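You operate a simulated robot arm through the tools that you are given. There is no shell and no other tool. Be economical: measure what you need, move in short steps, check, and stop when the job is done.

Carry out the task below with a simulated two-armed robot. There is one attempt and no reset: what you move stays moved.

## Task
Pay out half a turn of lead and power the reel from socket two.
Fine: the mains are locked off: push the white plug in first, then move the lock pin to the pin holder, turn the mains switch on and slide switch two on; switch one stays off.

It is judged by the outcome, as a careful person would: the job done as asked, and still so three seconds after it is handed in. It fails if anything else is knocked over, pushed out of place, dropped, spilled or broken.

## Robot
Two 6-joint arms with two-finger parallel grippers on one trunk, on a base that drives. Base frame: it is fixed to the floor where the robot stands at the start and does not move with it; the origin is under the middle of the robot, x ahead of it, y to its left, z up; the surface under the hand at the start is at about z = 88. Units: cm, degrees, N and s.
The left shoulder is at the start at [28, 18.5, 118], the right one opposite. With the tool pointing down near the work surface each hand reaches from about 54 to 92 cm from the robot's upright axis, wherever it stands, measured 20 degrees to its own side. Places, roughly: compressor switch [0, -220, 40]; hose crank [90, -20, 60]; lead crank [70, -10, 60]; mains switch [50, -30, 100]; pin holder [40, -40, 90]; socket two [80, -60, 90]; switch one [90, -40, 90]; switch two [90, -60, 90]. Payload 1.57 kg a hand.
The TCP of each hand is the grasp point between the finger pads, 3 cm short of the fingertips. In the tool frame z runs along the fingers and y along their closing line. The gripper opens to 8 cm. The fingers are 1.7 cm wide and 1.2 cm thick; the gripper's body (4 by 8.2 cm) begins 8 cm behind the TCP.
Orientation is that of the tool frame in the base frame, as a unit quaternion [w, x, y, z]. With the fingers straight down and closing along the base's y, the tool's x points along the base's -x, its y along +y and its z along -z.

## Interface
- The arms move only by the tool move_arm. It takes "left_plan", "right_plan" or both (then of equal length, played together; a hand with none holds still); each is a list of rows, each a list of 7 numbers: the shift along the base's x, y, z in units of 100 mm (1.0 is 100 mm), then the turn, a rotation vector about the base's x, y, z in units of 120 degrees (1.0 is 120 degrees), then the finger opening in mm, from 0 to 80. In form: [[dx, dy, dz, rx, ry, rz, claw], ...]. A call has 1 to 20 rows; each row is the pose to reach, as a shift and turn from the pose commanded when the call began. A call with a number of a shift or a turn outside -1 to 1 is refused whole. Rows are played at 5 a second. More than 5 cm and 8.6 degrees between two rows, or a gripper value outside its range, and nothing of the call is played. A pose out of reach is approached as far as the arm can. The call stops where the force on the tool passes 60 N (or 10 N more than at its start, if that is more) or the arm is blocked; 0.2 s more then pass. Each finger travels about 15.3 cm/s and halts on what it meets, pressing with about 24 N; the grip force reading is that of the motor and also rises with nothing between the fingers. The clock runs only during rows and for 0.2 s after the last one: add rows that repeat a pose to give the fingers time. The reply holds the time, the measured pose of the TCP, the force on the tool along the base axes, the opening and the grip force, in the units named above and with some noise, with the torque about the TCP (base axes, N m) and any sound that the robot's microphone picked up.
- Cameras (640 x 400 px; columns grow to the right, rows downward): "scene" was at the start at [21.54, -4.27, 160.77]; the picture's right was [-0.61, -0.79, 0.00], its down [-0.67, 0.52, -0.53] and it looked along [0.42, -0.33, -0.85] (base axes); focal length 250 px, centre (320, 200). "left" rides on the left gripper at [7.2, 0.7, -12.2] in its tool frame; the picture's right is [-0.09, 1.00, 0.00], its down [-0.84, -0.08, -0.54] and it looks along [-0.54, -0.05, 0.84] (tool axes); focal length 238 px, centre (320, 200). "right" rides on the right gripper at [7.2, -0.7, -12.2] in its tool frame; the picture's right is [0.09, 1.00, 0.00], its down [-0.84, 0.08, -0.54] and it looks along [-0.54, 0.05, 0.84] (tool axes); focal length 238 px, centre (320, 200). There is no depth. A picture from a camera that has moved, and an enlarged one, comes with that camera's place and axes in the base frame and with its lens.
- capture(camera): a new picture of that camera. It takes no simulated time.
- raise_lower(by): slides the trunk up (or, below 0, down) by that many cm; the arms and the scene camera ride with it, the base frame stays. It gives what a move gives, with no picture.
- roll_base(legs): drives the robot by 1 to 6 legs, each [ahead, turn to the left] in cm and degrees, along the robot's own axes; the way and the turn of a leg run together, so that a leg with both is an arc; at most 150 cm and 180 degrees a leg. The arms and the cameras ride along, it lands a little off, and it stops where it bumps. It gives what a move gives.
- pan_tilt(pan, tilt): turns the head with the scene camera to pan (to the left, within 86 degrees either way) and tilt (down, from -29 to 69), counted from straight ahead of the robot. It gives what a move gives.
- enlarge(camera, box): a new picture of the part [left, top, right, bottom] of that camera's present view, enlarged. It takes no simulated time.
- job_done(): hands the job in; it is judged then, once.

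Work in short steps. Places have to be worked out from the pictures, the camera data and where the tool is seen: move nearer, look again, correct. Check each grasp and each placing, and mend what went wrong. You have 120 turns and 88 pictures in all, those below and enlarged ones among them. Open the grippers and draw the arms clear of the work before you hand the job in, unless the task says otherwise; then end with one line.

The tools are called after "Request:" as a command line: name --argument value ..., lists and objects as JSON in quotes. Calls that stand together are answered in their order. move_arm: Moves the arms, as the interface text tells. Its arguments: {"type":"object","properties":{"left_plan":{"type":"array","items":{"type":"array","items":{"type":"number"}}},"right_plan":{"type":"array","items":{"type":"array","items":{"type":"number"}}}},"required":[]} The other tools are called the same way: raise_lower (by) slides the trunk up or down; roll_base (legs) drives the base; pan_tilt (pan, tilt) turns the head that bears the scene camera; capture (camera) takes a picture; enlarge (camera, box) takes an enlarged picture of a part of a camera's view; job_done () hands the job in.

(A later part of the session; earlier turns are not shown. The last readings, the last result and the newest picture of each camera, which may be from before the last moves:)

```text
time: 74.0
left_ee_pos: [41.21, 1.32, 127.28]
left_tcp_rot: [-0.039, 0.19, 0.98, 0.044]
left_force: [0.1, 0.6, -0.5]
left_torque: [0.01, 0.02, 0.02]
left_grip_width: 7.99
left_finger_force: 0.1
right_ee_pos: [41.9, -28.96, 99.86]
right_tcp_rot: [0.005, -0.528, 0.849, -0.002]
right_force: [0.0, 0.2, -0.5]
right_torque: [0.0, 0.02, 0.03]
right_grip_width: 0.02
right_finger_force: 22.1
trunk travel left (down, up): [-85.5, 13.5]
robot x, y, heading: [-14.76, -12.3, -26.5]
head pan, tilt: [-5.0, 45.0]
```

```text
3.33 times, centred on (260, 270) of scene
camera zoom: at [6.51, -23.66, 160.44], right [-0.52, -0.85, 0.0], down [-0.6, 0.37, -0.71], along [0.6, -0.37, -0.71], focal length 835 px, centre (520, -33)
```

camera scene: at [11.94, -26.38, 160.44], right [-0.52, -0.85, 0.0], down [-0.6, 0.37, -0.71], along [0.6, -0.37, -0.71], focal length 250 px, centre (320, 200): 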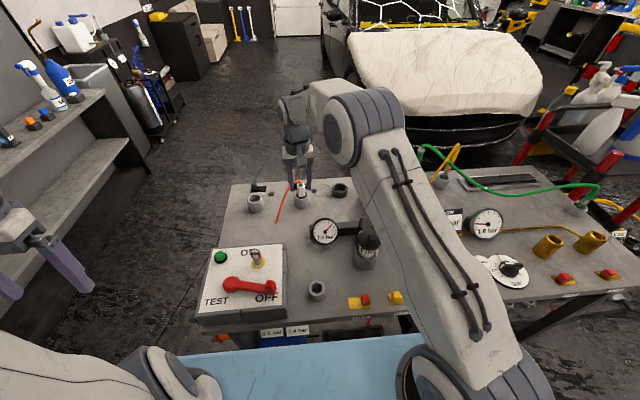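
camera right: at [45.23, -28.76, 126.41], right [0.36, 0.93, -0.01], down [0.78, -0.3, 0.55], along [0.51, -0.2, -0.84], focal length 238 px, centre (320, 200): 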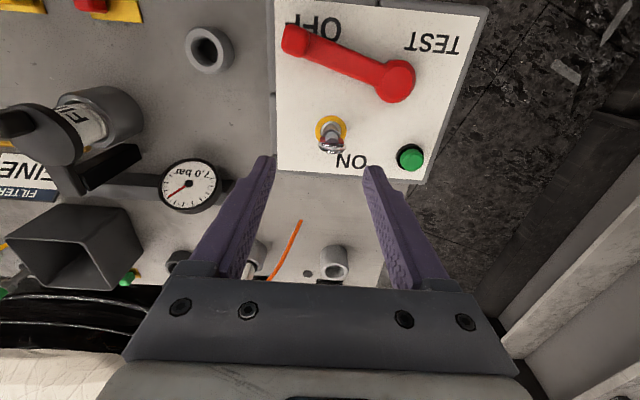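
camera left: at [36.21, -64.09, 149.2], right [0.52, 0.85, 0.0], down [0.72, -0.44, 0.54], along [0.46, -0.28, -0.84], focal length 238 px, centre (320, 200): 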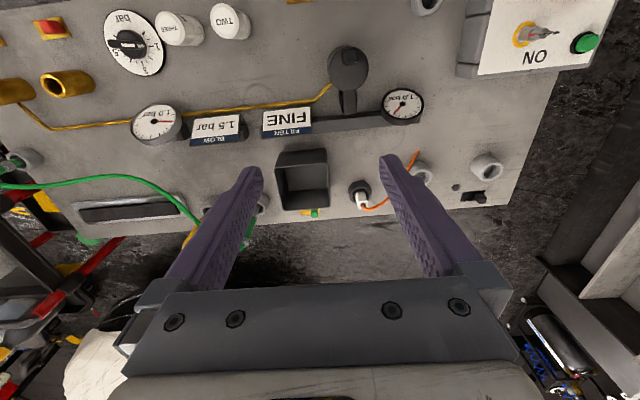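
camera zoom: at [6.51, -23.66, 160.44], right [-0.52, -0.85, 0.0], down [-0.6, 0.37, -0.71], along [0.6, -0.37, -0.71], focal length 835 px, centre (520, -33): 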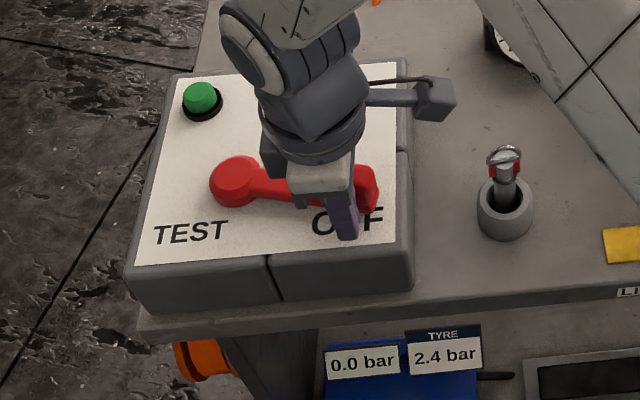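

Pusher is in place. Push the lever along its arc, first half.

Request:
move_arm --right_plan '[[0, 0, -0.05, 0, 0, 0, 0], [0.112, -0.083, -0.05, 0, 0, 0, 0], [0.205, -0.174, -0.05, 0, 0, 0, 0], [0.307, -0.253, -0.05, 0, 0, 0, 0], [0.419, -0.318, -0.05, 0, 0, 0, 0], [0.537, -0.37, -0.05, 0, 0, 0, 0], [0.662, -0.406, -0.05, 0, 0, 0, 0], [0.789, -0.428, -0.05, 0, 0, 0, 0], [0.919, -0.434, -0.05, 0, 0, 0, 0]]'

Request:
enlarge --camera "scene" --box '[180, 210, 340, 330]'

```text
time: 76.0
left_ee_pos: [41.23, 1.08, 127.3]
left_tcp_rot: [-0.037, 0.19, 0.98, 0.044]
left_force: [0.4, -0.4, -0.2]
left_torque: [-0.02, 0.01, 0.01]
left_grip_width: 7.99
left_finger_force: 0.1
right_ee_pos: [51.27, -33.27, 99.31]
right_tcp_rot: [0.005, -0.528, 0.849, -0.002]
right_force: [-0.9, 0.3, 0.5]
right_torque: [-0.01, 0.0, 0.0]
right_grip_width: 0.0
right_finger_force: 21.4
trunk travel left (down, up): [-85.5, 13.5]
robot x, y, heading: [-15.03, -12.21, -26.4]
head pan, tilt: [-5.0, 45.0]
```

```text
3.33 times, centred on (260, 270) of scene
camera zoom: at [6.49, -23.66, 160.44], right [-0.52, -0.85, 0.0], down [-0.6, 0.37, -0.71], along [0.6, -0.37, -0.71], focal length 835 px, centre (520, -33)
```

zoom: 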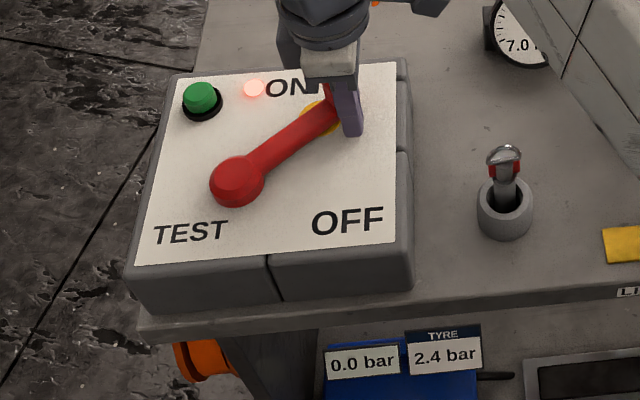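

The lever is halfway and a red lamp has come on. Continue the arc toward ON.

Request:
move_arm --right_plan '[[0.11, 0.008, 0, 0, 0, 0, 0], [0.238, 0.033, 0, 0, 0, 0, 0], [0.361, 0.074, 0, 0, 0, 0, 0], [0.477, 0.129, 0, 0, 0, 0, 0], [0.571, 0.189, 0, 0, 0, 0, 0], [0.645, 0.245, 0, 0, 0, 0, 0]]'

Request:
enlarge --camera "scene" --box '[180, 210, 340, 330]'

```text
time: 76.7
left_ee_pos: [41.15, 1.14, 127.33]
left_tcp_rot: [-0.037, 0.191, 0.98, 0.043]
left_force: [0.1, 0.3, -0.2]
left_torque: [0.0, 0.01, 0.04]
left_grip_width: 7.96
left_finger_force: 0.1
right_ee_pos: [52.32, -33.36, 98.93]
right_tcp_rot: [-0.015, -0.527, 0.85, 0.006]
right_force: [-18.7, -5.8, 5.2]
right_torque: [0.11, -0.4, -0.06]
right_grip_width: 0.02
right_finger_force: 21.3
trunk travel left (down, up): [-85.5, 13.5]
robot x, y, heading: [-14.67, -12.03, -26.2]
head pan, tilt: [-5.0, 45.0]
stopped in row 3 (right hand): the force on the tool passed its limit at 68 N (the readings are from after the stop); the commanded pose is now the measured one
```

```text
3.33 times, centred on (260, 270) of scene
camera zoom: at [6.31, -23.71, 160.46], right [-0.52, -0.85, 0.0], down [-0.6, 0.37, -0.71], along [0.6, -0.37, -0.71], focal length 835 px, centre (520, -33)
```

zoom: 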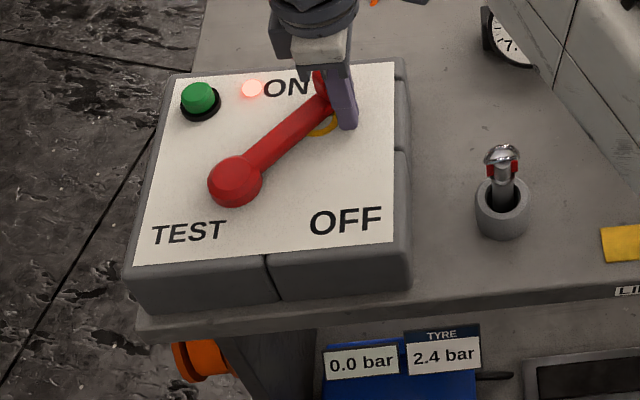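

The lever hit its end stop at ON and the lamp is lit. Back off, lift, and turn the hand back.

Request:
move_arm --right_plan '[[-0.1, -0.08, 0, 0, 0, 0, 0], [-0.15, -0.12, 0.3, 0, 0, 0, 0], [-0.15, -0.12, 0.7, 0, 0, -0.05, 0], [-0.15, -0.12, 1.0, 0, 0, -0.12, 0], [-0.15, -0.12, 1.0, 0, 0, -0.19, 0], [-0.15, -0.12, 1.0, 0, 0, -0.26, 0], [-0.15, -0.12, 1.0, 0, 0, -0.33, 0], [-0.15, -0.12, 1.0, 0, 0, -0.4, 0], [-0.15, -0.12, 1.0, 0, 0, -0.47, 0], [-0.15, -0.12, 1.0, 0, 0, -0.54, 0], [-0.15, -0.12, 1.0, 0, 0, -0.61, 0], [-0.15, -0.12, 1.0, 0, 0, -0.68, 0], [-0.15, -0.12, 1.0, 0, 0, -0.75, 0], [-0.15, -0.12, 1.0, 0, 0, -0.75, 0]]'

Request:
roll_base --legs '[[20, 0]]'

Request:
capture --camera "scene"

```text
time: 79.7
left_ee_pos: [41.18, 1.17, 127.34]
left_tcp_rot: [-0.038, 0.191, 0.98, 0.043]
left_force: [-0.3, -0.2, 0.3]
left_torque: [-0.01, -0.02, 0.01]
left_grip_width: 8.02
left_finger_force: 0.1
right_ee_pos: [51.18, -34.54, 109.01]
right_tcp_rot: [-0.004, 0.23, 0.973, 0.01]
right_force: [-0.3, 0.3, 0.0]
right_torque: [0.02, 0.03, 0.0]
right_grip_width: 0.0
right_finger_force: 21.3
trunk travel left (down, up): [-85.5, 13.5]
robot x, y, heading: [-14.67, -11.89, -26.5]
head pan, tilt: [-5.0, 45.0]
```

```text
time: 81.2
left_ee_pos: [58.94, -7.27, 127.3]
left_tcp_rot: [-0.037, 0.191, 0.98, 0.043]
left_force: [-0.5, 0.4, 0.2]
left_torque: [-0.02, -0.01, 0.0]
left_grip_width: 7.98
left_finger_force: 0.1
right_ee_pos: [69.01, -42.98, 109.14]
right_tcp_rot: [-0.004, 0.226, 0.974, 0.01]
right_force: [0.2, 0.3, -0.1]
right_torque: [0.0, -0.01, 0.03]
right_grip_width: 0.01
right_finger_force: 21.5
trunk travel left (down, up): [-85.5, 13.5]
robot x, y, heading: [3.04, -20.61, -26.4]
head pan, tilt: [-5.0, 45.0]
```

```text
32 pictures are left
camera scene: at [24.24, -32.34, 160.44], right [-0.52, -0.86, 0.0], down [-0.61, 0.37, -0.71], along [0.61, -0.37, -0.71], focal length 250 px, centre (320, 200)
```

scene: 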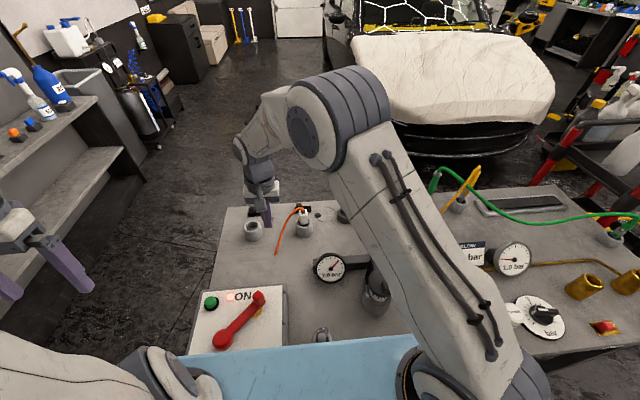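

Request:
enlarge --camera "scene" --box '[230, 180, 350, 260]'

```text
5.00 times, centred on (290, 220) of scene
camera zoom: at [24.24, -32.34, 160.44], right [-0.52, -0.86, 0.0], down [-0.61, 0.37, -0.71], along [0.61, -0.37, -0.71], focal length 1252 px, centre (470, 100)
```

zoom: 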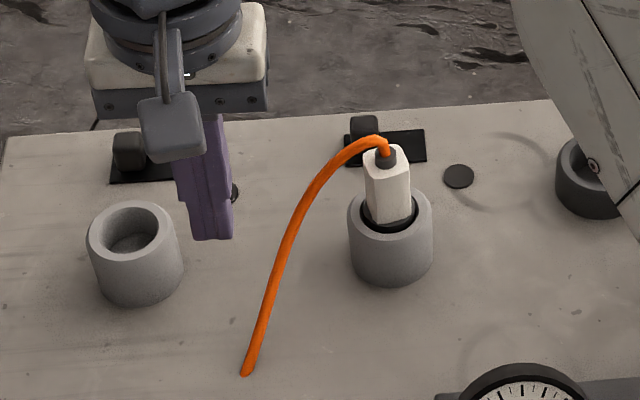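

Switch two's knob (≈85.6,-60.1) is too far for the right arm held upright; its knob must slide right, away from the +y end. I'll use the left arm with a 30° forward tilt and the hand turned so its camera is on the outer side. First the right arm retreats while the left hand turns.

Request:
move_arm --left_plan '[[0, 0, 0, 0.001, -0.018, -0.0635, 40], [0, 0, 0, 0.002, -0.037, -0.127, 40], [0, 0, 0, 0.003, -0.055, -0.19, 0], [0, 0, 0, 0.005, -0.073, -0.254, 0], [0, 0, 0, 0.006, -0.091, -0.317, 0], [0, 0, 0, 0.007, -0.11, -0.381, 0], [0, 0, 0, 0.008, -0.128, -0.444, 0], [0, 0, 0, 0.009, -0.146, -0.508, 0], [0, 0, 0, 0.01, -0.165, -0.571, 0], [0, 0, 0, 0.011, -0.183, -0.635, 0], [0, 0, 0, 0.013, -0.201, -0.698, 0], [0, 0, 0, 0.014, -0.219, -0.762, 0], [0, 0, 0, 0.015, -0.238, -0.825, 0], [0, 0, 0, 0.016, -0.256, -0.889, 0]]' --right_plan '[[0, 0, 0.2, 0, 0, 0, 0], [-0.2, -0.2, 0.4, 0, 0, 0, 0], [-0.4, -0.4, 0.4, 0, 0, 0, 0], [-0.6, -0.6, 0.4, 0, 0, 0, 0], [-0.8, -0.8, 0.4, 0, 0, 0, 0], [-1, -1, 0.4, 0, 0, 0, 0], [-1, -1, 0.4, 0, 0, 0, 0], [-1, -1, 0.4, 0, 0, 0, 0], [-1, -1, 0.4, 0, 0, 0, 0], [-1, -1, 0.4, 0, 0, 0, 0], [-1, -1, 0.4, 0, 0, 0, 0], [-1, -1, 0.4, 0, 0, 0, 0], [-1, -1, 0.4, 0, 0, 0, 0], [-1, -1, 0.4, 0, 0, 0, 0]]'

Request:
move_arm --right_plan '[[-0.3, -0.3, 0, 0, 0, 0, 0], [-0.6, -0.6, 0, 0, 0, 0, 0], [-0.9, -0.9, 0, 0, 0, 0, 0], [-1, -1, 0, 0, 0, 0, 0], [-1, -1, 0, 0, 0, 0, 0]]'

Request:
move_arm --right_plan '[[-0.1, -0.3, 0, 0, 0, 0, 0], [-0.2, -0.6, 0, 0, 0, 0, 0], [-0.4, -0.9, 0, 0, 0, 0, 0], [-0.4, -1, 0, 0, 0, 0, 0], [-0.4, -1, 0, 0, 0, 0, 0]]'

```text
time: 84.2
left_ee_pos: [63.45, -13.32, 129.77]
left_tcp_rot: [0.224, 0.873, 0.42, 0.108]
left_force: [0.2, -0.7, 0.3]
left_torque: [0.01, 0.0, -0.01]
left_grip_width: 0.01
left_finger_force: 21.5
left hand out of reach, approached as far as the arm can: row 4, 5, 6, 7, 8, 9, 10, 11, 12, 13, 14
right_ee_pos: [59.16, -52.98, 112.96]
right_tcp_rot: [-0.004, 0.226, 0.974, 0.01]
right_force: [0.0, 1.3, 0.0]
right_torque: [0.0, 0.01, 0.0]
right_grip_width: 0.02
right_finger_force: 21.5
trunk travel left (down, up): [-85.5, 13.5]
robot x, y, heading: [2.9, -21.26, -26.2]
head pan, tilt: [-5.0, 45.0]
```

```text
time: 85.5
left_ee_pos: [63.33, -13.31, 129.87]
left_tcp_rot: [0.223, 0.873, 0.421, 0.107]
left_force: [-0.3, -1.2, -0.3]
left_torque: [0.05, 0.03, -0.02]
left_grip_width: 0.05
left_finger_force: 21.7
right_ee_pos: [49.13, -62.77, 112.95]
right_tcp_rot: [-0.003, 0.226, 0.974, 0.009]
right_force: [-0.6, -0.3, 0.0]
right_torque: [0.03, 0.0, 0.0]
right_grip_width: 0.03
right_finger_force: 21.5
trunk travel left (down, up): [-85.5, 13.5]
robot x, y, heading: [2.9, -20.97, -26.1]
head pan, tilt: [-5.0, 45.0]
```

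```text
time: 86.7
left_ee_pos: [63.47, -13.32, 129.88]
left_tcp_rot: [0.224, 0.873, 0.421, 0.107]
left_force: [0.6, 0.4, -0.2]
left_torque: [0.04, 0.02, -0.02]
left_grip_width: 0.0
left_finger_force: 21.5
right_ee_pos: [45.23, -73.1, 113.16]
right_tcp_rot: [-0.006, 0.226, 0.974, 0.011]
right_force: [0.6, 0.3, -0.1]
right_torque: [-0.01, 0.0, -0.03]
right_grip_width: 0.01
right_finger_force: 21.1
trunk travel left (down, up): [-85.5, 13.5]
robot x, y, heading: [2.83, -21.22, -25.9]
head pan, tilt: [-5.0, 45.0]
```

Left hand orientation reached. Travel toward the switch at height, in steps.

Request:
move_arm --left_plan '[[0.25, -0.4, 0, 0, 0, 0, 0], [0.45, -0.8, 0, 0, 0, 0, 0], [0.54, -0.98, 0, 0, 0, 0, 0], [0.54, -0.98, 0, 0, 0, 0, 0]]'

Request:
move_arm --left_plan '[[0.25, -0.4, 0, 0, 0, 0, 0], [0.45, -0.8, 0, 0, 0, 0, 0], [0.54, -0.98, 0, 0, 0, 0, 0], [0.54, -0.98, 0, 0, 0, 0, 0]]'

Request:
move_arm --left_plan '[[0.25, -0.4, -0.1, 0, 0, 0, 0], [0.45, -0.8, -0.2, 0, 0, 0, 0], [0.54, -0.98, -0.2, 0, 0, 0, 0], [0.54, -0.98, -0.3, 0, 0, 0, 0]]'

```text
time: 87.7
left_ee_pos: [69.04, -23.3, 129.7]
left_tcp_rot: [0.233, 0.873, 0.414, 0.112]
left_force: [0.8, -0.8, 0.1]
left_torque: [0.0, 0.03, -0.01]
left_grip_width: 0.03
left_finger_force: 21.5
right_ee_pos: [45.27, -73.02, 113.24]
right_tcp_rot: [-0.004, 0.226, 0.974, 0.01]
right_force: [0.0, -0.5, -0.1]
right_torque: [-0.01, 0.01, 0.03]
right_grip_width: 0.0
right_finger_force: 21.1
trunk travel left (down, up): [-85.5, 13.5]
robot x, y, heading: [2.78, -21.11, -26.1]
head pan, tilt: [-5.0, 45.0]
```

```text
time: 88.7
left_ee_pos: [74.29, -32.83, 129.65]
left_tcp_rot: [0.234, 0.873, 0.413, 0.113]
left_force: [0.0, -0.1, -0.2]
left_torque: [0.0, -0.01, 0.01]
left_grip_width: 0.0
left_finger_force: 21.4
right_ee_pos: [45.17, -72.95, 113.17]
right_tcp_rot: [-0.005, 0.227, 0.974, 0.01]
right_force: [0.9, 0.1, -0.3]
right_torque: [0.01, 0.01, -0.01]
right_grip_width: 0.0
right_finger_force: 21.0
trunk travel left (down, up): [-85.5, 13.5]
robot x, y, heading: [2.68, -21.6, -26.3]
head pan, tilt: [-5.0, 45.0]
```

```text
time: 89.7
left_ee_pos: [79.67, -42.63, 126.69]
left_tcp_rot: [0.233, 0.873, 0.413, 0.112]
left_force: [-0.3, -0.1, 0.4]
left_torque: [-0.05, -0.01, 0.0]
left_grip_width: 0.02
left_finger_force: 21.1
right_ee_pos: [45.3, -73.08, 113.16]
right_tcp_rot: [-0.004, 0.226, 0.974, 0.01]
right_force: [0.2, -0.5, 0.0]
right_torque: [-0.04, 0.0, 0.02]
right_grip_width: 0.0
right_finger_force: 21.6
trunk travel left (down, up): [-85.5, 13.5]
robot x, y, heading: [2.79, -21.14, -26.1]
head pan, tilt: [-5.0, 45.0]
```

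Position follows commands. Continue to hover near the switch, then look through the left camera and scene.

Request:
move_arm --left_plan '[[0.15, -0.3, -0.3, 0, 0, 0, 0], [0.3, -0.6, -0.6, 0, 0, 0, 0], [0.45, -0.9, -0.9, 0, 0, 0, 0], [0.45, -1.0, -1.0, 0, 0, 0, 0], [0.45, -1.0, -1.0, 0, 0, 0, 0]]'

Request:
move_arm --left_plan '[[0.1, -0.2, -0.3, 0, 0, 0, 0], [0.18, -0.39, -0.6, 0, 0, 0, 0], [0.18, -0.39, -0.9, 0, 0, 0, 0], [0.18, -0.39, -1.0, 0, 0, 0, 0], [0.18, -0.39, -1.0, 0, 0, 0, 0]]'

Request:
capture --camera "left"

Request:
enlarge --camera "scene" --box '[230, 160, 350, 240]'

```text
time: 90.8
left_ee_pos: [84.18, -52.52, 116.98]
left_tcp_rot: [0.233, 0.873, 0.413, 0.111]
left_force: [-0.6, 0.0, 0.1]
left_torque: [0.02, 0.01, 0.02]
left_grip_width: 0.0
left_finger_force: 21.8
right_ee_pos: [45.23, -73.12, 113.21]
right_tcp_rot: [-0.004, 0.226, 0.974, 0.01]
right_force: [-0.6, 0.1, 0.4]
right_torque: [0.0, -0.03, 0.0]
right_grip_width: 0.0
right_finger_force: 21.0
trunk travel left (down, up): [-85.5, 13.5]
robot x, y, heading: [2.8, -20.99, -26.6]
head pan, tilt: [-5.0, 45.0]
```

```text
time: 92.0
left_ee_pos: [85.85, -56.12, 106.94]
left_tcp_rot: [0.234, 0.873, 0.413, 0.111]
left_force: [0.5, 0.2, -0.3]
left_torque: [-0.03, 0.02, -0.01]
left_grip_width: 0.0
left_finger_force: 21.3
right_ee_pos: [45.27, -72.99, 113.22]
right_tcp_rot: [-0.004, 0.225, 0.974, 0.01]
right_force: [0.2, -0.5, -0.3]
right_torque: [-0.02, 0.03, 0.02]
right_grip_width: 0.0
right_finger_force: 21.2
trunk travel left (down, up): [-85.5, 13.5]
robot x, y, heading: [3.22, -21.18, -26.2]
head pan, tilt: [-5.0, 45.0]
```

```text
30 pictures are left
camera left: at [86.19, -47.02, 117.74], right [0.61, -0.62, 0.5], down [-0.79, -0.43, 0.43], along [-0.05, -0.66, -0.75], focal length 238 px, centre (320, 200)
```

left: 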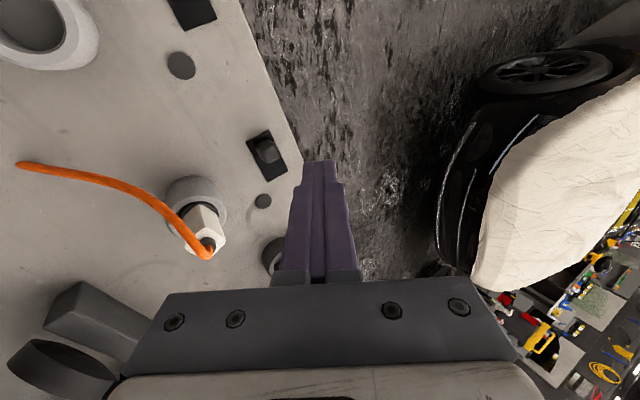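

```text
5.00 times, centred on (290, 200) of scene
camera zoom: at [24.28, -32.37, 160.44], right [-0.52, -0.86, 0.0], down [-0.61, 0.37, -0.71], along [0.61, -0.37, -0.71], focal length 1252 px, centre (470, 200)
```

zoom: 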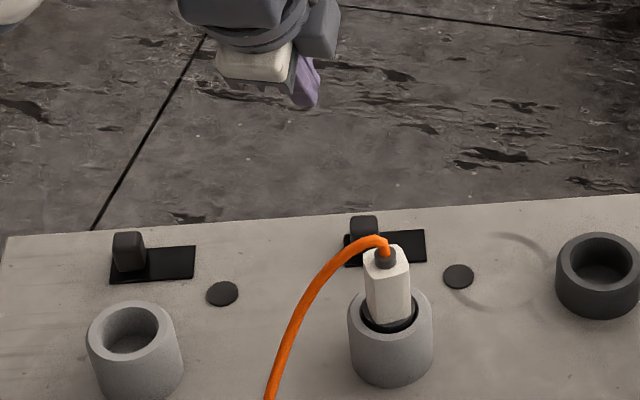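

Knob ≈ (85.9,-59.8); the fingertip is right above its +y side. Descend beside it, checking.

Request:
move_arm --left_plan '[[0.01, -0.01, -0.3, 0, 0, 0, 0], [0.01, -0.01, -0.6, 0, 0, 0, 0], [0.01, -0.01, -0.9, 0, 0, 0, 0], [0.01, -0.01, -1.0, 0, 0, 0, 0], [0.01, -0.01, -1.0, 0, 0, 0, 0]]'

Request:
enlarge --camera "left" --box '[200, 80, 400, 230]'

```text
time: 93.2
left_ee_pos: [86.09, -56.26, 96.79]
left_tcp_rot: [0.233, 0.873, 0.413, 0.112]
left_force: [-0.2, 0.5, 0.4]
left_torque: [-0.01, -0.01, -0.01]
left_grip_width: 0.0
left_finger_force: 21.6
right_ee_pos: [45.27, -73.01, 113.12]
right_tcp_rot: [-0.004, 0.227, 0.974, 0.009]
right_force: [-0.6, 0.6, 0.7]
right_torque: [-0.01, -0.02, 0.02]
right_grip_width: 0.0
right_finger_force: 21.6
trunk travel left (down, up): [-85.5, 13.5]
robot x, y, heading: [2.9, -21.24, -26.2]
head pan, tilt: [-5.0, 45.0]
```

```text
2.67 times, centred on (300, 155) of left
camera zoom: at [86.42, -47.15, 107.65], right [0.61, -0.62, 0.5], down [-0.79, -0.43, 0.43], along [-0.05, -0.66, -0.75], focal length 636 px, centre (373, 320)
```

zoom: 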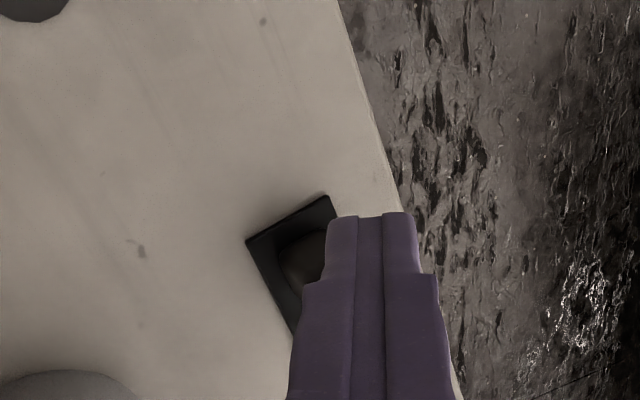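

Tip will land just past the plate's +y end. Lower 4.8 cm more.

Request:
move_arm --left_plan '[[-0.02, 0.01, -0.2, 0, 0, 0, 0], [-0.03, 0.01, -0.35, 0, 0, 0, 0], [-0.03, 0.01, -0.47, 0, 0, 0, 0], [-0.03, 0.01, -0.47, 0, 0, 0, 0]]'

Request:
enlarge --camera "left" --box '[200, 80, 400, 230]'

Request:
enlarge --camera "scene" --box '[230, 160, 350, 240]'

```text
time: 94.2
left_ee_pos: [85.89, -56.25, 92.04]
left_tcp_rot: [0.234, 0.873, 0.413, 0.112]
left_force: [1.1, 0.1, 0.5]
left_torque: [-0.02, 0.0, 0.02]
left_grip_width: 0.0
left_finger_force: 21.4
right_ee_pos: [45.2, -72.99, 113.19]
right_tcp_rot: [-0.004, 0.225, 0.974, 0.01]
right_force: [-0.1, -0.6, 0.7]
right_torque: [-0.01, 0.04, -0.01]
right_grip_width: 0.01
right_finger_force: 21.5
trunk travel left (down, up): [-85.5, 13.5]
robot x, y, heading: [3.11, -21.46, -25.9]
head pan, tilt: [-5.0, 45.0]
```

```text
2.67 times, centred on (300, 155) of left
camera zoom: at [86.09, -47.13, 102.95], right [0.61, -0.62, 0.5], down [-0.79, -0.43, 0.43], along [-0.05, -0.66, -0.75], focal length 636 px, centre (373, 320)
```

zoom: 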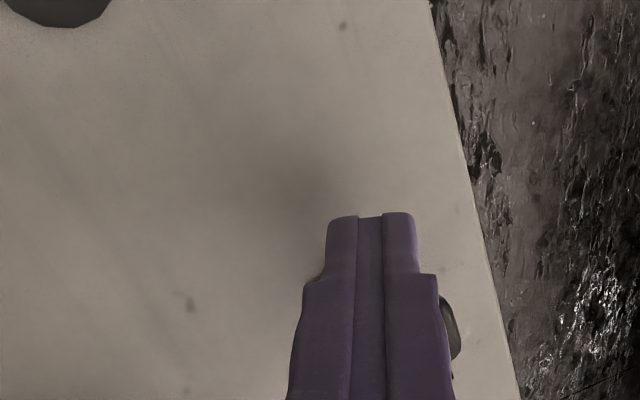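

```text
5.00 times, centred on (290, 200) of scene
camera zoom: at [24.28, -32.37, 160.44], right [-0.52, -0.86, 0.0], down [-0.61, 0.37, -0.71], along [0.61, -0.37, -0.71], focal length 1252 px, centre (470, 200)
```

zoom: 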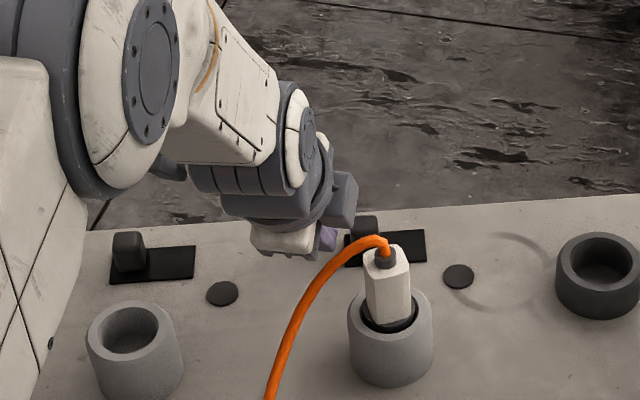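

Finger is 3 cm to the left of the knob. Push it to the right in small steps.

Request:
move_arm --left_plan '[[-0.035, -0.072, 0, 0, 0, 0, 0], [-0.07, -0.143, 0, 0, 0, 0, 0], [-0.1, -0.2, 0, 0, 0, 0, 0], [-0.13, -0.26, 0, 0, 0, 0, 0], [-0.155, -0.314, 0, 0, 0, 0, 0]]'

Request:
enlarge --camera "scene" --box '[260, 170, 350, 230]'

```text
time: 95.5
left_ee_pos: [84.15, -59.67, 92.0]
left_tcp_rot: [0.234, 0.873, 0.413, 0.111]
left_force: [1.2, 0.7, 0.3]
left_torque: [0.02, -0.01, 0.02]
left_grip_width: 0.0
left_finger_force: 21.4
right_ee_pos: [45.26, -73.04, 113.07]
right_tcp_rot: [-0.004, 0.226, 0.974, 0.01]
right_force: [0.7, 0.4, -0.9]
right_torque: [0.05, 0.05, 0.0]
right_grip_width: 0.01
right_finger_force: 21.2
trunk travel left (down, up): [-85.5, 13.5]
robot x, y, heading: [2.92, -21.22, -26.0]
head pan, tilt: [-5.0, 45.0]
```

```text
6.67 times, centred on (305, 200) of scene
camera zoom: at [24.28, -32.37, 160.44], right [-0.52, -0.86, 0.0], down [-0.61, 0.37, -0.71], along [0.61, -0.37, -0.71], focal length 1669 px, centre (420, 200)
```

zoom: 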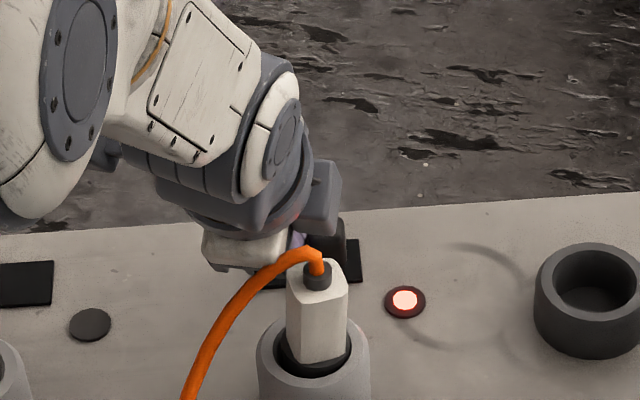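

Lamp two has lit. Push a little more to the end of its travel, then withdraw.

Request:
move_arm --left_plan '[[-0.018, -0.036, 0, 0, 0, 0, 0], [-0.035, -0.072, 0, 0, 0, 0, 0], [-0.044, -0.09, 0, 0, 0, 0, 0]]'

```text
time: 96.2
left_ee_pos: [83.99, -60.19, 91.86]
left_tcp_rot: [0.231, 0.873, 0.415, 0.112]
left_force: [9.8, 31.7, 8.5]
left_torque: [0.52, -0.23, 0.49]
left_grip_width: 0.0
left_finger_force: 21.3
right_ee_pos: [45.24, -72.99, 113.27]
right_tcp_rot: [-0.004, 0.225, 0.974, 0.01]
right_force: [0.7, 0.6, 0.6]
right_torque: [0.0, 0.0, 0.03]
right_grip_width: 0.02
right_finger_force: 20.9
trunk travel left (down, up): [-85.5, 13.5]
robot x, y, heading: [2.85, -20.96, -26.1]
head pan, tilt: [-5.0, 45.0]
```

Switch two is against its end stop. Withdraw the left finger: back off, lift and return left.

Request:
move_arm --left_plan '[[0.09, 0.18, 0, 0, 0, 0, 0], [0.15, 0.3, 0.1, 0, 0, 0, 0], [0.15, 0.3, 0.5, 0, 0, 0, 0], [0.15, 0.35, 0.9, 0, 0, 0, 0], [0.15, 0.4, 1.0, 0, 0, 0, 0]]'

Request:
move_arm --left_plan '[[0, 0.1, 0.4, 0, 0, 0, 0], [-0.1, 0.3, 0.8, 0, 0, 0, 0], [-0.3, 0.7, 1.0, 0, 0, 0, 0], [-0.45, 1.0, 1.0, 0, 0, 0, 0], [-0.45, 1.0, 1.0, 0, 0, 0, 0]]'

Request:
move_arm --left_plan '[[-0.2, 0.4, 0.1, 0, 0, 0, 0], [-0.4, 0.8, 0.1, 0, 0, 0, 0], [-0.55, 1.0, 0.1, 0, 0, 0, 0], [-0.55, 1.0, 0.1, 0, 0, 0, 0]]'

Request:
move_arm --left_plan '[[-0.2, 0.4, 0.1, 0, 0, 0, 0], [-0.4, 0.8, 0.1, 0, 0, 0, 0], [-0.55, 1.0, 0.1, 0, 0, 0, 0], [-0.55, 1.0, 0.1, 0, 0, 0, 0]]'

Request:
enlarge --camera "scene" --box '[170, 170, 350, 350]'

```text
time: 97.5
left_ee_pos: [85.12, -56.56, 102.06]
left_tcp_rot: [0.233, 0.873, 0.413, 0.112]
left_force: [-0.3, 0.8, 0.4]
left_torque: [0.01, 0.0, 0.01]
left_grip_width: 0.0
left_finger_force: 21.3
right_ee_pos: [45.13, -72.98, 113.16]
right_tcp_rot: [-0.004, 0.226, 0.974, 0.009]
right_force: [-0.9, 0.0, 0.0]
right_torque: [0.02, -0.03, -0.01]
right_grip_width: 0.01
right_finger_force: 21.3
trunk travel left (down, up): [-85.5, 13.5]
robot x, y, heading: [3.04, -21.18, -26.1]
head pan, tilt: [-5.0, 45.0]
```

```text
time: 98.7
left_ee_pos: [80.65, -46.69, 111.96]
left_tcp_rot: [0.233, 0.873, 0.413, 0.112]
left_force: [-0.7, 0.3, 0.8]
left_torque: [-0.02, 0.02, 0.04]
left_grip_width: 0.0
left_finger_force: 22.0
right_ee_pos: [45.22, -72.95, 113.17]
right_tcp_rot: [-0.004, 0.226, 0.974, 0.009]
right_force: [-0.1, -0.3, -0.4]
right_torque: [0.03, 0.0, -0.02]
right_grip_width: 0.0
right_finger_force: 21.2
trunk travel left (down, up): [-85.5, 13.5]
robot x, y, heading: [3.07, -21.28, -26.1]
head pan, tilt: [-5.0, 45.0]
```

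```text
time: 99.7
left_ee_pos: [75.17, -35.51, 112.99]
left_tcp_rot: [0.211, 0.874, 0.422, 0.119]
left_force: [0.5, 0.1, -0.3]
left_torque: [0.02, 0.0, 0.0]
left_grip_width: 0.03
left_finger_force: 21.7
left hand out of reach, approached as far as the arm can: row 3, 4
right_ee_pos: [45.25, -73.01, 113.11]
right_tcp_rot: [-0.004, 0.226, 0.974, 0.009]
right_force: [0.0, 0.1, 1.0]
right_torque: [-0.01, 0.0, 0.0]
right_grip_width: 0.01
right_finger_force: 21.1
trunk travel left (down, up): [-85.5, 13.5]
robot x, y, heading: [3.08, -20.84, -26.1]
head pan, tilt: [-5.0, 45.0]
```

```text
time: 100.7
left_ee_pos: [69.94, -27.7, 117.67]
left_tcp_rot: [0.231, 0.873, 0.415, 0.11]
left_force: [-0.9, 0.5, 0.7]
left_torque: [0.02, 0.01, -0.01]
left_grip_width: 0.01
left_finger_force: 21.7
left hand out of reach, approached as far as the arm can: row 1, 2, 3, 4
right_ee_pos: [45.23, -73.11, 113.19]
right_tcp_rot: [-0.004, 0.226, 0.974, 0.01]
right_force: [-0.1, -0.4, 0.4]
right_torque: [0.01, 0.02, 0.01]
right_grip_width: 0.0
right_finger_force: 21.2
trunk travel left (down, up): [-85.5, 13.5]
robot x, y, heading: [3.13, -20.94, -26.2]
head pan, tilt: [-5.0, 45.0]
```

```text
2.22 times, centred on (260, 260) of scene
camera zoom: at [24.27, -32.36, 160.44], right [-0.52, -0.86, 0.0], down [-0.61, 0.37, -0.71], along [0.61, -0.37, -0.71], focal length 556 px, centre (453, 67)
```

zoom: 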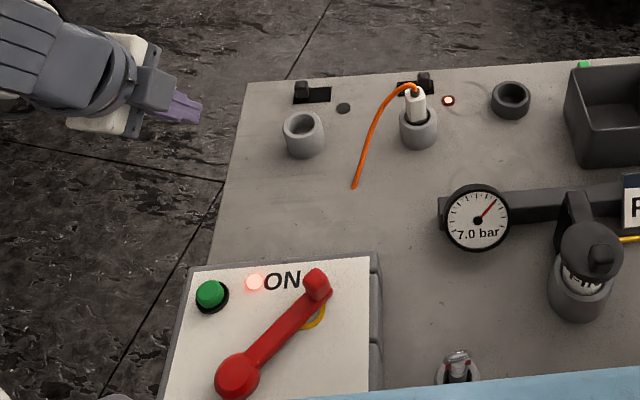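

All panel parts are right: mains ON lit, lamp two lit, switch one untouched. Now the lead crank on the cart's left side: I reposition the base leftward and back (trunk room), turning right, reversing, and turning back.

Request:
roll_base --legs '[[-8, 0], [0, -34], [-26, 0], [0, 45]]'

Request:
pan_tilt --pan 5 --tilt 48

Request:
capture --camera "scene"

```text
time: 105.0
left_ee_pos: [36.42, -38.41, 117.52]
left_tcp_rot: [0.253, 0.956, 0.144, 0.04]
left_force: [0.4, 0.3, 0.6]
left_torque: [-0.01, -0.02, 0.0]
left_grip_width: 0.02
left_finger_force: 21.8
right_ee_pos: [-9.58, -62.21, 113.04]
right_tcp_rot: [-0.002, 0.498, 0.867, 0.012]
right_force: [-0.3, 0.9, 0.1]
right_torque: [0.0, 0.01, 0.01]
right_grip_width: 0.0
right_finger_force: 21.6
trunk travel left (down, up): [-85.5, 13.5]
robot x, y, heading: [-15.13, 4.97, -58.9]
head pan, tilt: [-5.0, 45.0]
stopped in leg 3: the robot was blocked; the commanded pose is now the measured one
```

```text
time: 105.7
left_ee_pos: [36.52, -38.36, 117.46]
left_tcp_rot: [0.253, 0.956, 0.144, 0.04]
left_force: [0.5, -0.3, -0.2]
left_torque: [0.01, 0.03, -0.02]
left_grip_width: 0.0
left_finger_force: 21.9
right_ee_pos: [-9.43, -62.08, 113.13]
right_tcp_rot: [0.0, 0.498, 0.867, 0.011]
right_force: [0.0, -0.2, 0.5]
right_torque: [0.0, -0.04, -0.02]
right_grip_width: 0.02
right_finger_force: 21.4
trunk travel left (down, up): [-85.5, 13.5]
robot x, y, heading: [-15.4, 4.93, -59.1]
head pan, tilt: [5.0, 48.0]
```

```text
23 pictures are left
camera scene: at [-2.17, -15.14, 160.03], right [-0.81, -0.59, 0.0], down [-0.44, 0.6, -0.67], along [0.39, -0.54, -0.74], focal length 250 px, centre (320, 200)
```

scene: 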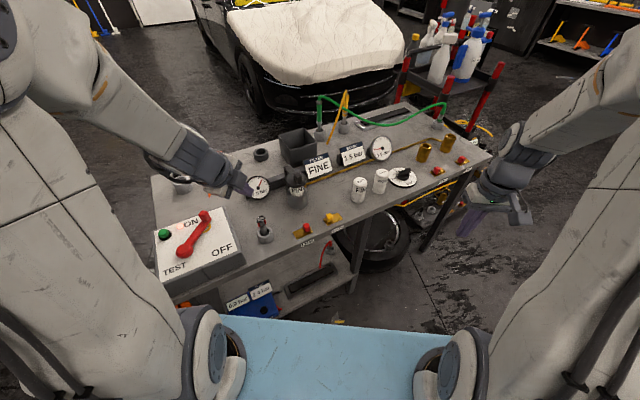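

The base touched something behind, right at the end of the reverse. I ease 3 cm ahead and turn left gently to −15°.

Request:
roll_base --legs '[[3, 0], [0, 44]]'

Request:
capture --camera "scene"

```text
time: 108.5
left_ee_pos: [53.59, 6.84, 117.45]
left_tcp_rot: [0.219, 0.833, 0.49, 0.132]
left_force: [-0.4, 0.4, -0.2]
left_torque: [0.0, -0.05, -0.02]
left_grip_width: 0.0
left_finger_force: 21.7
right_ee_pos: [36.88, -42.16, 113.23]
right_tcp_rot: [-0.005, 0.14, 0.99, 0.009]
right_force: [0.0, 0.4, 0.9]
right_torque: [0.03, 0.0, -0.01]
right_grip_width: 0.02
right_finger_force: 21.7
trunk travel left (down, up): [-85.5, 13.5]
robot x, y, heading: [-13.45, 2.41, -15.3]
head pan, tilt: [5.0, 48.0]
```

```text
22 pictures are left
camera scene: at [9.68, -3.17, 160.02], right [-0.18, -0.98, 0.0], down [-0.73, 0.13, -0.67], along [0.66, -0.12, -0.74], focal length 250 px, centre (320, 200)
```

scene: 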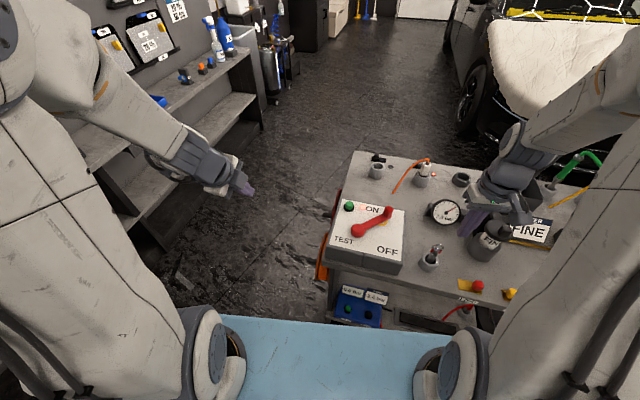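

The left hand's camera now looks to the right and down — good for viewing the reels.

Request:
capture --camera "left"

```text
21 pictures are left
camera left: at [52.31, 15.88, 128.45], right [0.71, -0.5, 0.49], down [-0.7, -0.57, 0.43], along [0.07, -0.65, -0.76], focal length 238 px, centre (320, 200)
```

left: 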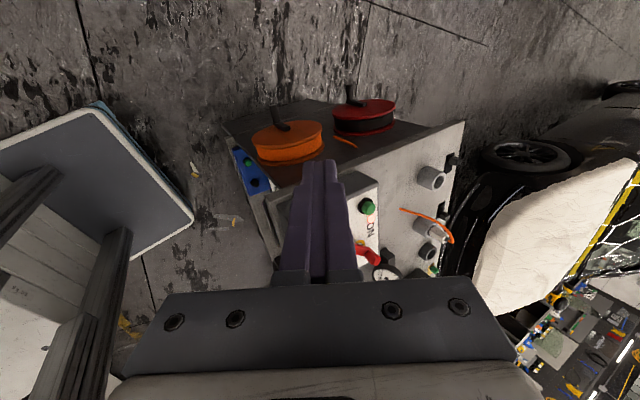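

Request:
enlarge --camera "left" --box '[220, 70, 420, 190]'

```text
3.20 times, centred on (320, 130) of left
camera zoom: at [52.31, 15.88, 128.45], right [0.71, -0.5, 0.49], down [-0.7, -0.57, 0.43], along [0.07, -0.65, -0.76], focal length 763 px, centre (320, 424)
```

zoom: 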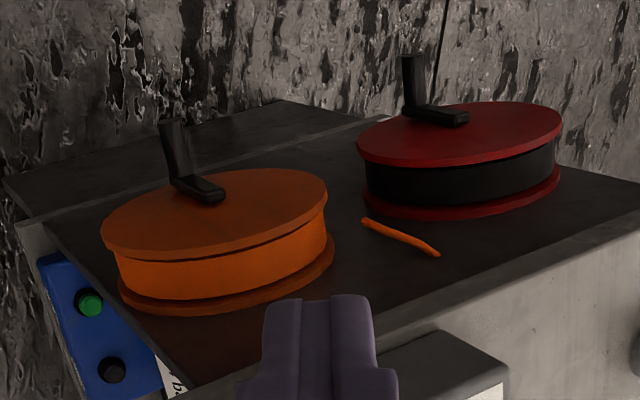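

Orange reel: crank handle sticks outward at about (64–66, -11…-6), z≈60, below the reel centre (z≈65, crank radius ≈4.7). I move the right arm off the table and up, then lower the trunk 30 cm.

Request:
move_arm --right_plan '[[0, 0, 0.4, 0, 0, 0, 0], [-0.2, 0, 0.8, 0, 0, 0, 0], [-0.6, -0.1, 0.9, 0, 0, 0, 0], [-1, -0.2, 0.9, 0, 0, 0, 0], [-1, -0.2, 0.9, 0, 0, 0, 0]]'

Request:
move_arm --right_plan '[[-0.3, -0.2, 0.2, 0, 0, 0, 0], [-0.6, -0.4, 0.5, 0, 0, 0, 0], [-1, -0.5, 0.7, 0, 0, 0, 0], [-1, -0.5, 0.7, 0, 0, 0, 0]]'

Request:
raise_lower --by -30

Request:
capture --camera "left"

```text
time: 109.8
left_ee_pos: [53.59, 6.88, 117.51]
left_tcp_rot: [0.22, 0.833, 0.49, 0.132]
left_force: [-0.1, -0.6, -0.2]
left_torque: [-0.01, 0.01, -0.05]
left_grip_width: 0.0
left_finger_force: 21.6
right_ee_pos: [26.74, -44.15, 122.42]
right_tcp_rot: [-0.005, 0.138, 0.99, 0.009]
right_force: [-0.1, -0.6, 0.2]
right_torque: [0.01, 0.02, -0.04]
right_grip_width: 0.01
right_finger_force: 22.2
trunk travel left (down, up): [-85.5, 13.5]
robot x, y, heading: [-13.43, 2.59, -15.2]
head pan, tilt: [5.0, 48.0]
```

```text
time: 110.8
left_ee_pos: [53.63, 6.8, 117.52]
left_tcp_rot: [0.22, 0.833, 0.491, 0.132]
left_force: [-0.3, 0.7, 0.1]
left_torque: [-0.02, 0.01, 0.0]
left_grip_width: 0.0
left_finger_force: 21.3
right_ee_pos: [16.93, -49.18, 129.23]
right_tcp_rot: [-0.004, 0.139, 0.99, 0.01]
right_force: [0.1, -0.4, -0.6]
right_torque: [0.01, 0.03, 0.03]
right_grip_width: 0.0
right_finger_force: 20.8
trunk travel left (down, up): [-85.5, 13.5]
robot x, y, heading: [-13.86, 2.32, -14.8]
head pan, tilt: [5.0, 48.0]
```

```text
time: 113.8
left_ee_pos: [53.6, 6.82, 87.59]
left_tcp_rot: [0.22, 0.833, 0.49, 0.131]
left_force: [0.1, -0.4, -0.8]
left_torque: [0.01, 0.01, 0.01]
left_grip_width: 0.0
left_finger_force: 21.5
right_ee_pos: [16.81, -49.09, 99.1]
right_tcp_rot: [-0.005, 0.14, 0.99, 0.01]
right_force: [0.1, -0.6, 0.4]
right_torque: [-0.01, -0.02, -0.04]
right_grip_width: 0.02
right_finger_force: 21.6
trunk travel left (down, up): [-55.5, 43.5]
robot x, y, heading: [-13.51, 2.34, -14.9]
head pan, tilt: [5.0, 48.0]
```

```text
19 pictures are left
camera left: at [52.31, 15.89, 98.46], right [0.71, -0.5, 0.49], down [-0.7, -0.57, 0.43], along [0.07, -0.65, -0.76], focal length 238 px, centre (320, 200)
```

left: 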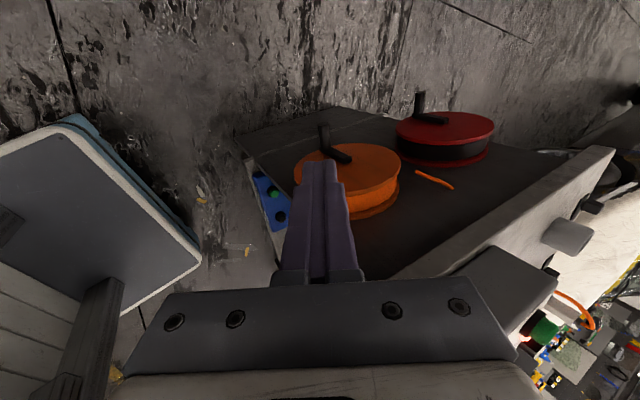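

Request:
enlarge --camera "left" --box '[280, 70, 520, 230]'

```text
2.50 times, centred on (400, 150) of left
camera zoom: at [52.31, 15.89, 98.46], right [0.71, -0.5, 0.49], down [-0.7, -0.57, 0.43], along [0.07, -0.65, -0.76], focal length 596 px, centre (120, 325)
```

zoom: 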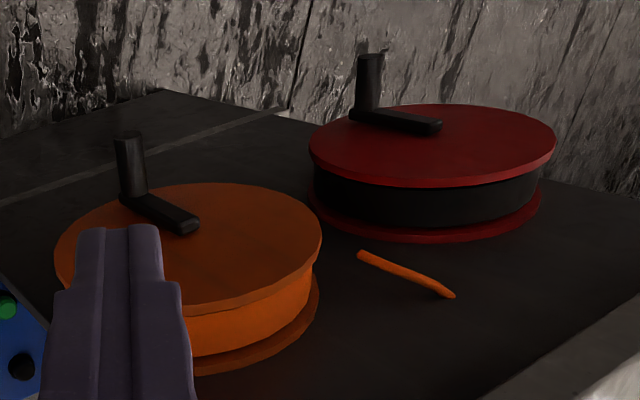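

Stereo gives the handle from (64.7,-13.3) to (67.2,-8.0) at z≈54, hub at z≈61, crank radius ≈7.3; the lead leaves on the forward side going up, so paying out should be handle bottom → forward → top. I set the left fingers straight down, open, over the handle.

Request:
move_arm --left_plan '[[0, 0, 0, 0.028, 0.055, 0.005, 50], [0, 0, 0, 0.057, 0.11, 0.011, 50], [0.1, -0.1, 0, 0.086, 0.164, 0.016, 50], [0.3, -0.4, 0, 0.114, 0.219, 0.022, 50], [0.6, -0.75, 0, 0.114, 0.219, 0.022, 50], [0.8, -1.0, 0, 0.114, 0.219, 0.022, 50], [0.8, -1.0, 0, 0.114, 0.219, 0.022, 50]]'

Request:
capture --camera "left"

```text
time: 115.3
left_ee_pos: [61.0, -3.22, 87.61]
left_tcp_rot: [-0.001, 0.85, 0.528, 0.001]
left_force: [-0.7, 0.1, -0.7]
left_torque: [0.0, 0.01, -0.01]
left_grip_width: 4.97
left_finger_force: 0.1
right_ee_pos: [16.83, -49.23, 99.17]
right_tcp_rot: [-0.005, 0.14, 0.99, 0.01]
right_force: [-0.5, 0.2, 0.5]
right_torque: [-0.01, 0.02, -0.01]
right_grip_width: 0.0
right_finger_force: 21.5
trunk travel left (down, up): [-55.5, 43.5]
robot x, y, heading: [-13.65, 2.72, -15.1]
head pan, tilt: [5.0, 48.0]
```

```text
17 pictures are left
camera left: at [64.84, 3.04, 99.7], right [0.85, -0.53, 0.0], down [-0.44, -0.72, 0.54], along [-0.28, -0.46, -0.84], focal length 238 px, centre (320, 200)
```

left: 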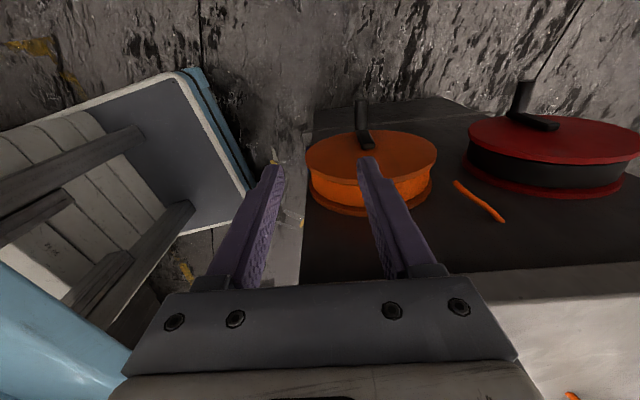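

Handle position confirmed: aim TCP at (66.35,-9.45). Descend to above it first.

Request:
move_arm --left_plan '[[0.25, -0.3, 0, 0, 0, 0, 50], [0.535, -0.62, 0, 0, 0, 0, 50], [0.535, -0.62, -0.4, 0, 0, 0, 50], [0.535, -0.62, -0.8, 0, 0, 0, 50], [0.535, -0.62, -1.0, 0, 0, 0, 50], [0.535, -0.62, -1.0, 0, 0, 0, 50]]'

Request:
move_arm --left_plan '[[0, 0, -0.4, 0, 0, 0, 50], [0, 0, -0.8, 0, 0, 0, 50], [0, 0, -1.0, 0, 0, 0, 50], [0, 0, -1.0, 0, 0, 0, 50]]'

Request:
capture --camera "left"

```text
time: 116.8
left_ee_pos: [66.8, -9.54, 77.81]
left_tcp_rot: [0.0, 0.85, 0.527, 0.001]
left_force: [0.0, 0.2, 0.4]
left_torque: [0.0, 0.02, -0.02]
left_grip_width: 4.99
left_finger_force: 0.1
right_ee_pos: [16.87, -49.14, 99.28]
right_tcp_rot: [-0.005, 0.14, 0.99, 0.01]
right_force: [0.5, -0.3, -0.6]
right_torque: [0.03, 0.0, 0.01]
right_grip_width: 0.0
right_finger_force: 20.9
trunk travel left (down, up): [-55.5, 43.5]
robot x, y, heading: [-13.4, 2.02, -15.0]
head pan, tilt: [5.0, 48.0]
```

```text
time: 117.8
left_ee_pos: [66.83, -9.05, 67.42]
left_tcp_rot: [0.0, 0.85, 0.527, 0.001]
left_force: [-0.5, 1.5, -0.7]
left_torque: [0.02, 0.01, 0.0]
left_grip_width: 4.97
left_finger_force: 0.1
right_ee_pos: [16.85, -49.13, 99.23]
right_tcp_rot: [-0.005, 0.139, 0.99, 0.01]
right_force: [0.5, 0.4, -0.3]
right_torque: [0.03, -0.01, 0.02]
right_grip_width: 0.0
right_finger_force: 21.1
trunk travel left (down, up): [-55.5, 43.5]
robot x, y, heading: [-13.74, 2.36, -14.9]
head pan, tilt: [5.0, 48.0]
```

```text
16 pictures are left
camera left: at [70.65, -2.71, 79.57], right [0.85, -0.53, 0.0], down [-0.44, -0.72, 0.54], along [-0.28, -0.46, -0.84], focal length 238 px, centre (320, 200)
```

left: 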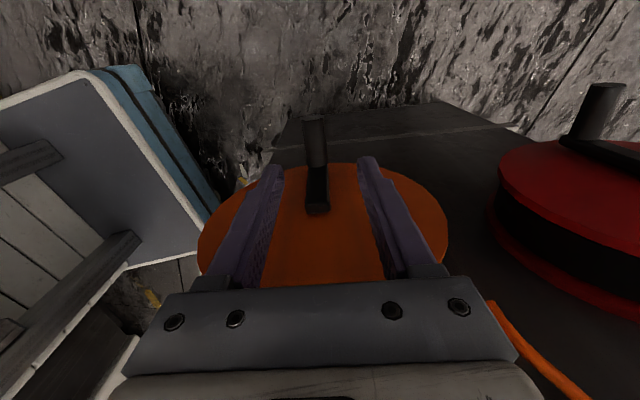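

Handle between the fingers' line. Trim and descend to z≈54, then close.

Request:
move_arm --left_plan '[[-0.05, -0.035, -0.2, 0, 0, 0, 50], [-0.05, -0.035, -0.5, 0, 0, 0, 50], [-0.05, -0.035, -0.8, 0, 0, 0, 50], [-0.05, -0.035, -1.0, 0, 0, 0, 50], [-0.05, -0.035, -1.0, 0, 0, 0, 50]]'

Request:
move_arm --left_plan '[[0, 0, -0.2, 0, 0, 0, 50], [0, 0, -0.33, 0, 0, 0, 50], [0, 0, -0.33, 0, 0, 0, 50]]'

Request:
capture --camera "left"

```text
time: 119.0
left_ee_pos: [66.4, -9.62, 57.58]
left_tcp_rot: [0.0, 0.85, 0.526, 0.001]
left_force: [0.7, -0.3, -0.8]
left_torque: [0.0, 0.0, 0.02]
left_grip_width: 4.99
left_finger_force: 0.0
right_ee_pos: [16.96, -49.21, 99.3]
right_tcp_rot: [-0.005, 0.14, 0.99, 0.01]
right_force: [-0.1, 0.6, -0.5]
right_torque: [-0.01, -0.01, -0.01]
right_grip_width: 0.01
right_finger_force: 21.5
trunk travel left (down, up): [-55.5, 43.5]
robot x, y, heading: [-13.56, 2.24, -15.1]
head pan, tilt: [5.0, 48.0]
```

```text
time: 119.7
left_ee_pos: [66.58, -9.83, 55.21]
left_tcp_rot: [0.002, 0.85, 0.526, 0.002]
left_force: [-14.3, 6.1, 31.4]
left_torque: [-1.21, -0.26, -0.52]
left_grip_width: 5.0
left_finger_force: 0.0
right_ee_pos: [16.64, -49.16, 99.37]
right_tcp_rot: [-0.004, 0.138, 0.99, 0.009]
right_force: [0.0, -0.2, 0.4]
right_torque: [0.0, 0.01, 0.03]
right_grip_width: 0.0
right_finger_force: 21.2
trunk travel left (down, up): [-55.5, 43.5]
robot x, y, heading: [-13.38, 2.53, -15.1]
head pan, tilt: [5.0, 48.0]
stopped in row 3 (left hand): the force on the tool passed its limit at 65 N (the readings are from after the stop); the commanded pose is now the measured one
```

```text
15 pictures are left
camera left: at [70.28, -3.46, 67.37], right [0.85, -0.53, 0.01], down [-0.45, -0.71, 0.54], along [-0.28, -0.46, -0.84], focal length 238 px, centre (320, 200)
```

left: 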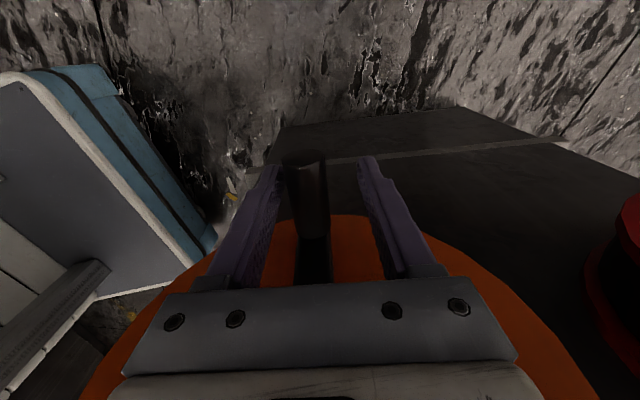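

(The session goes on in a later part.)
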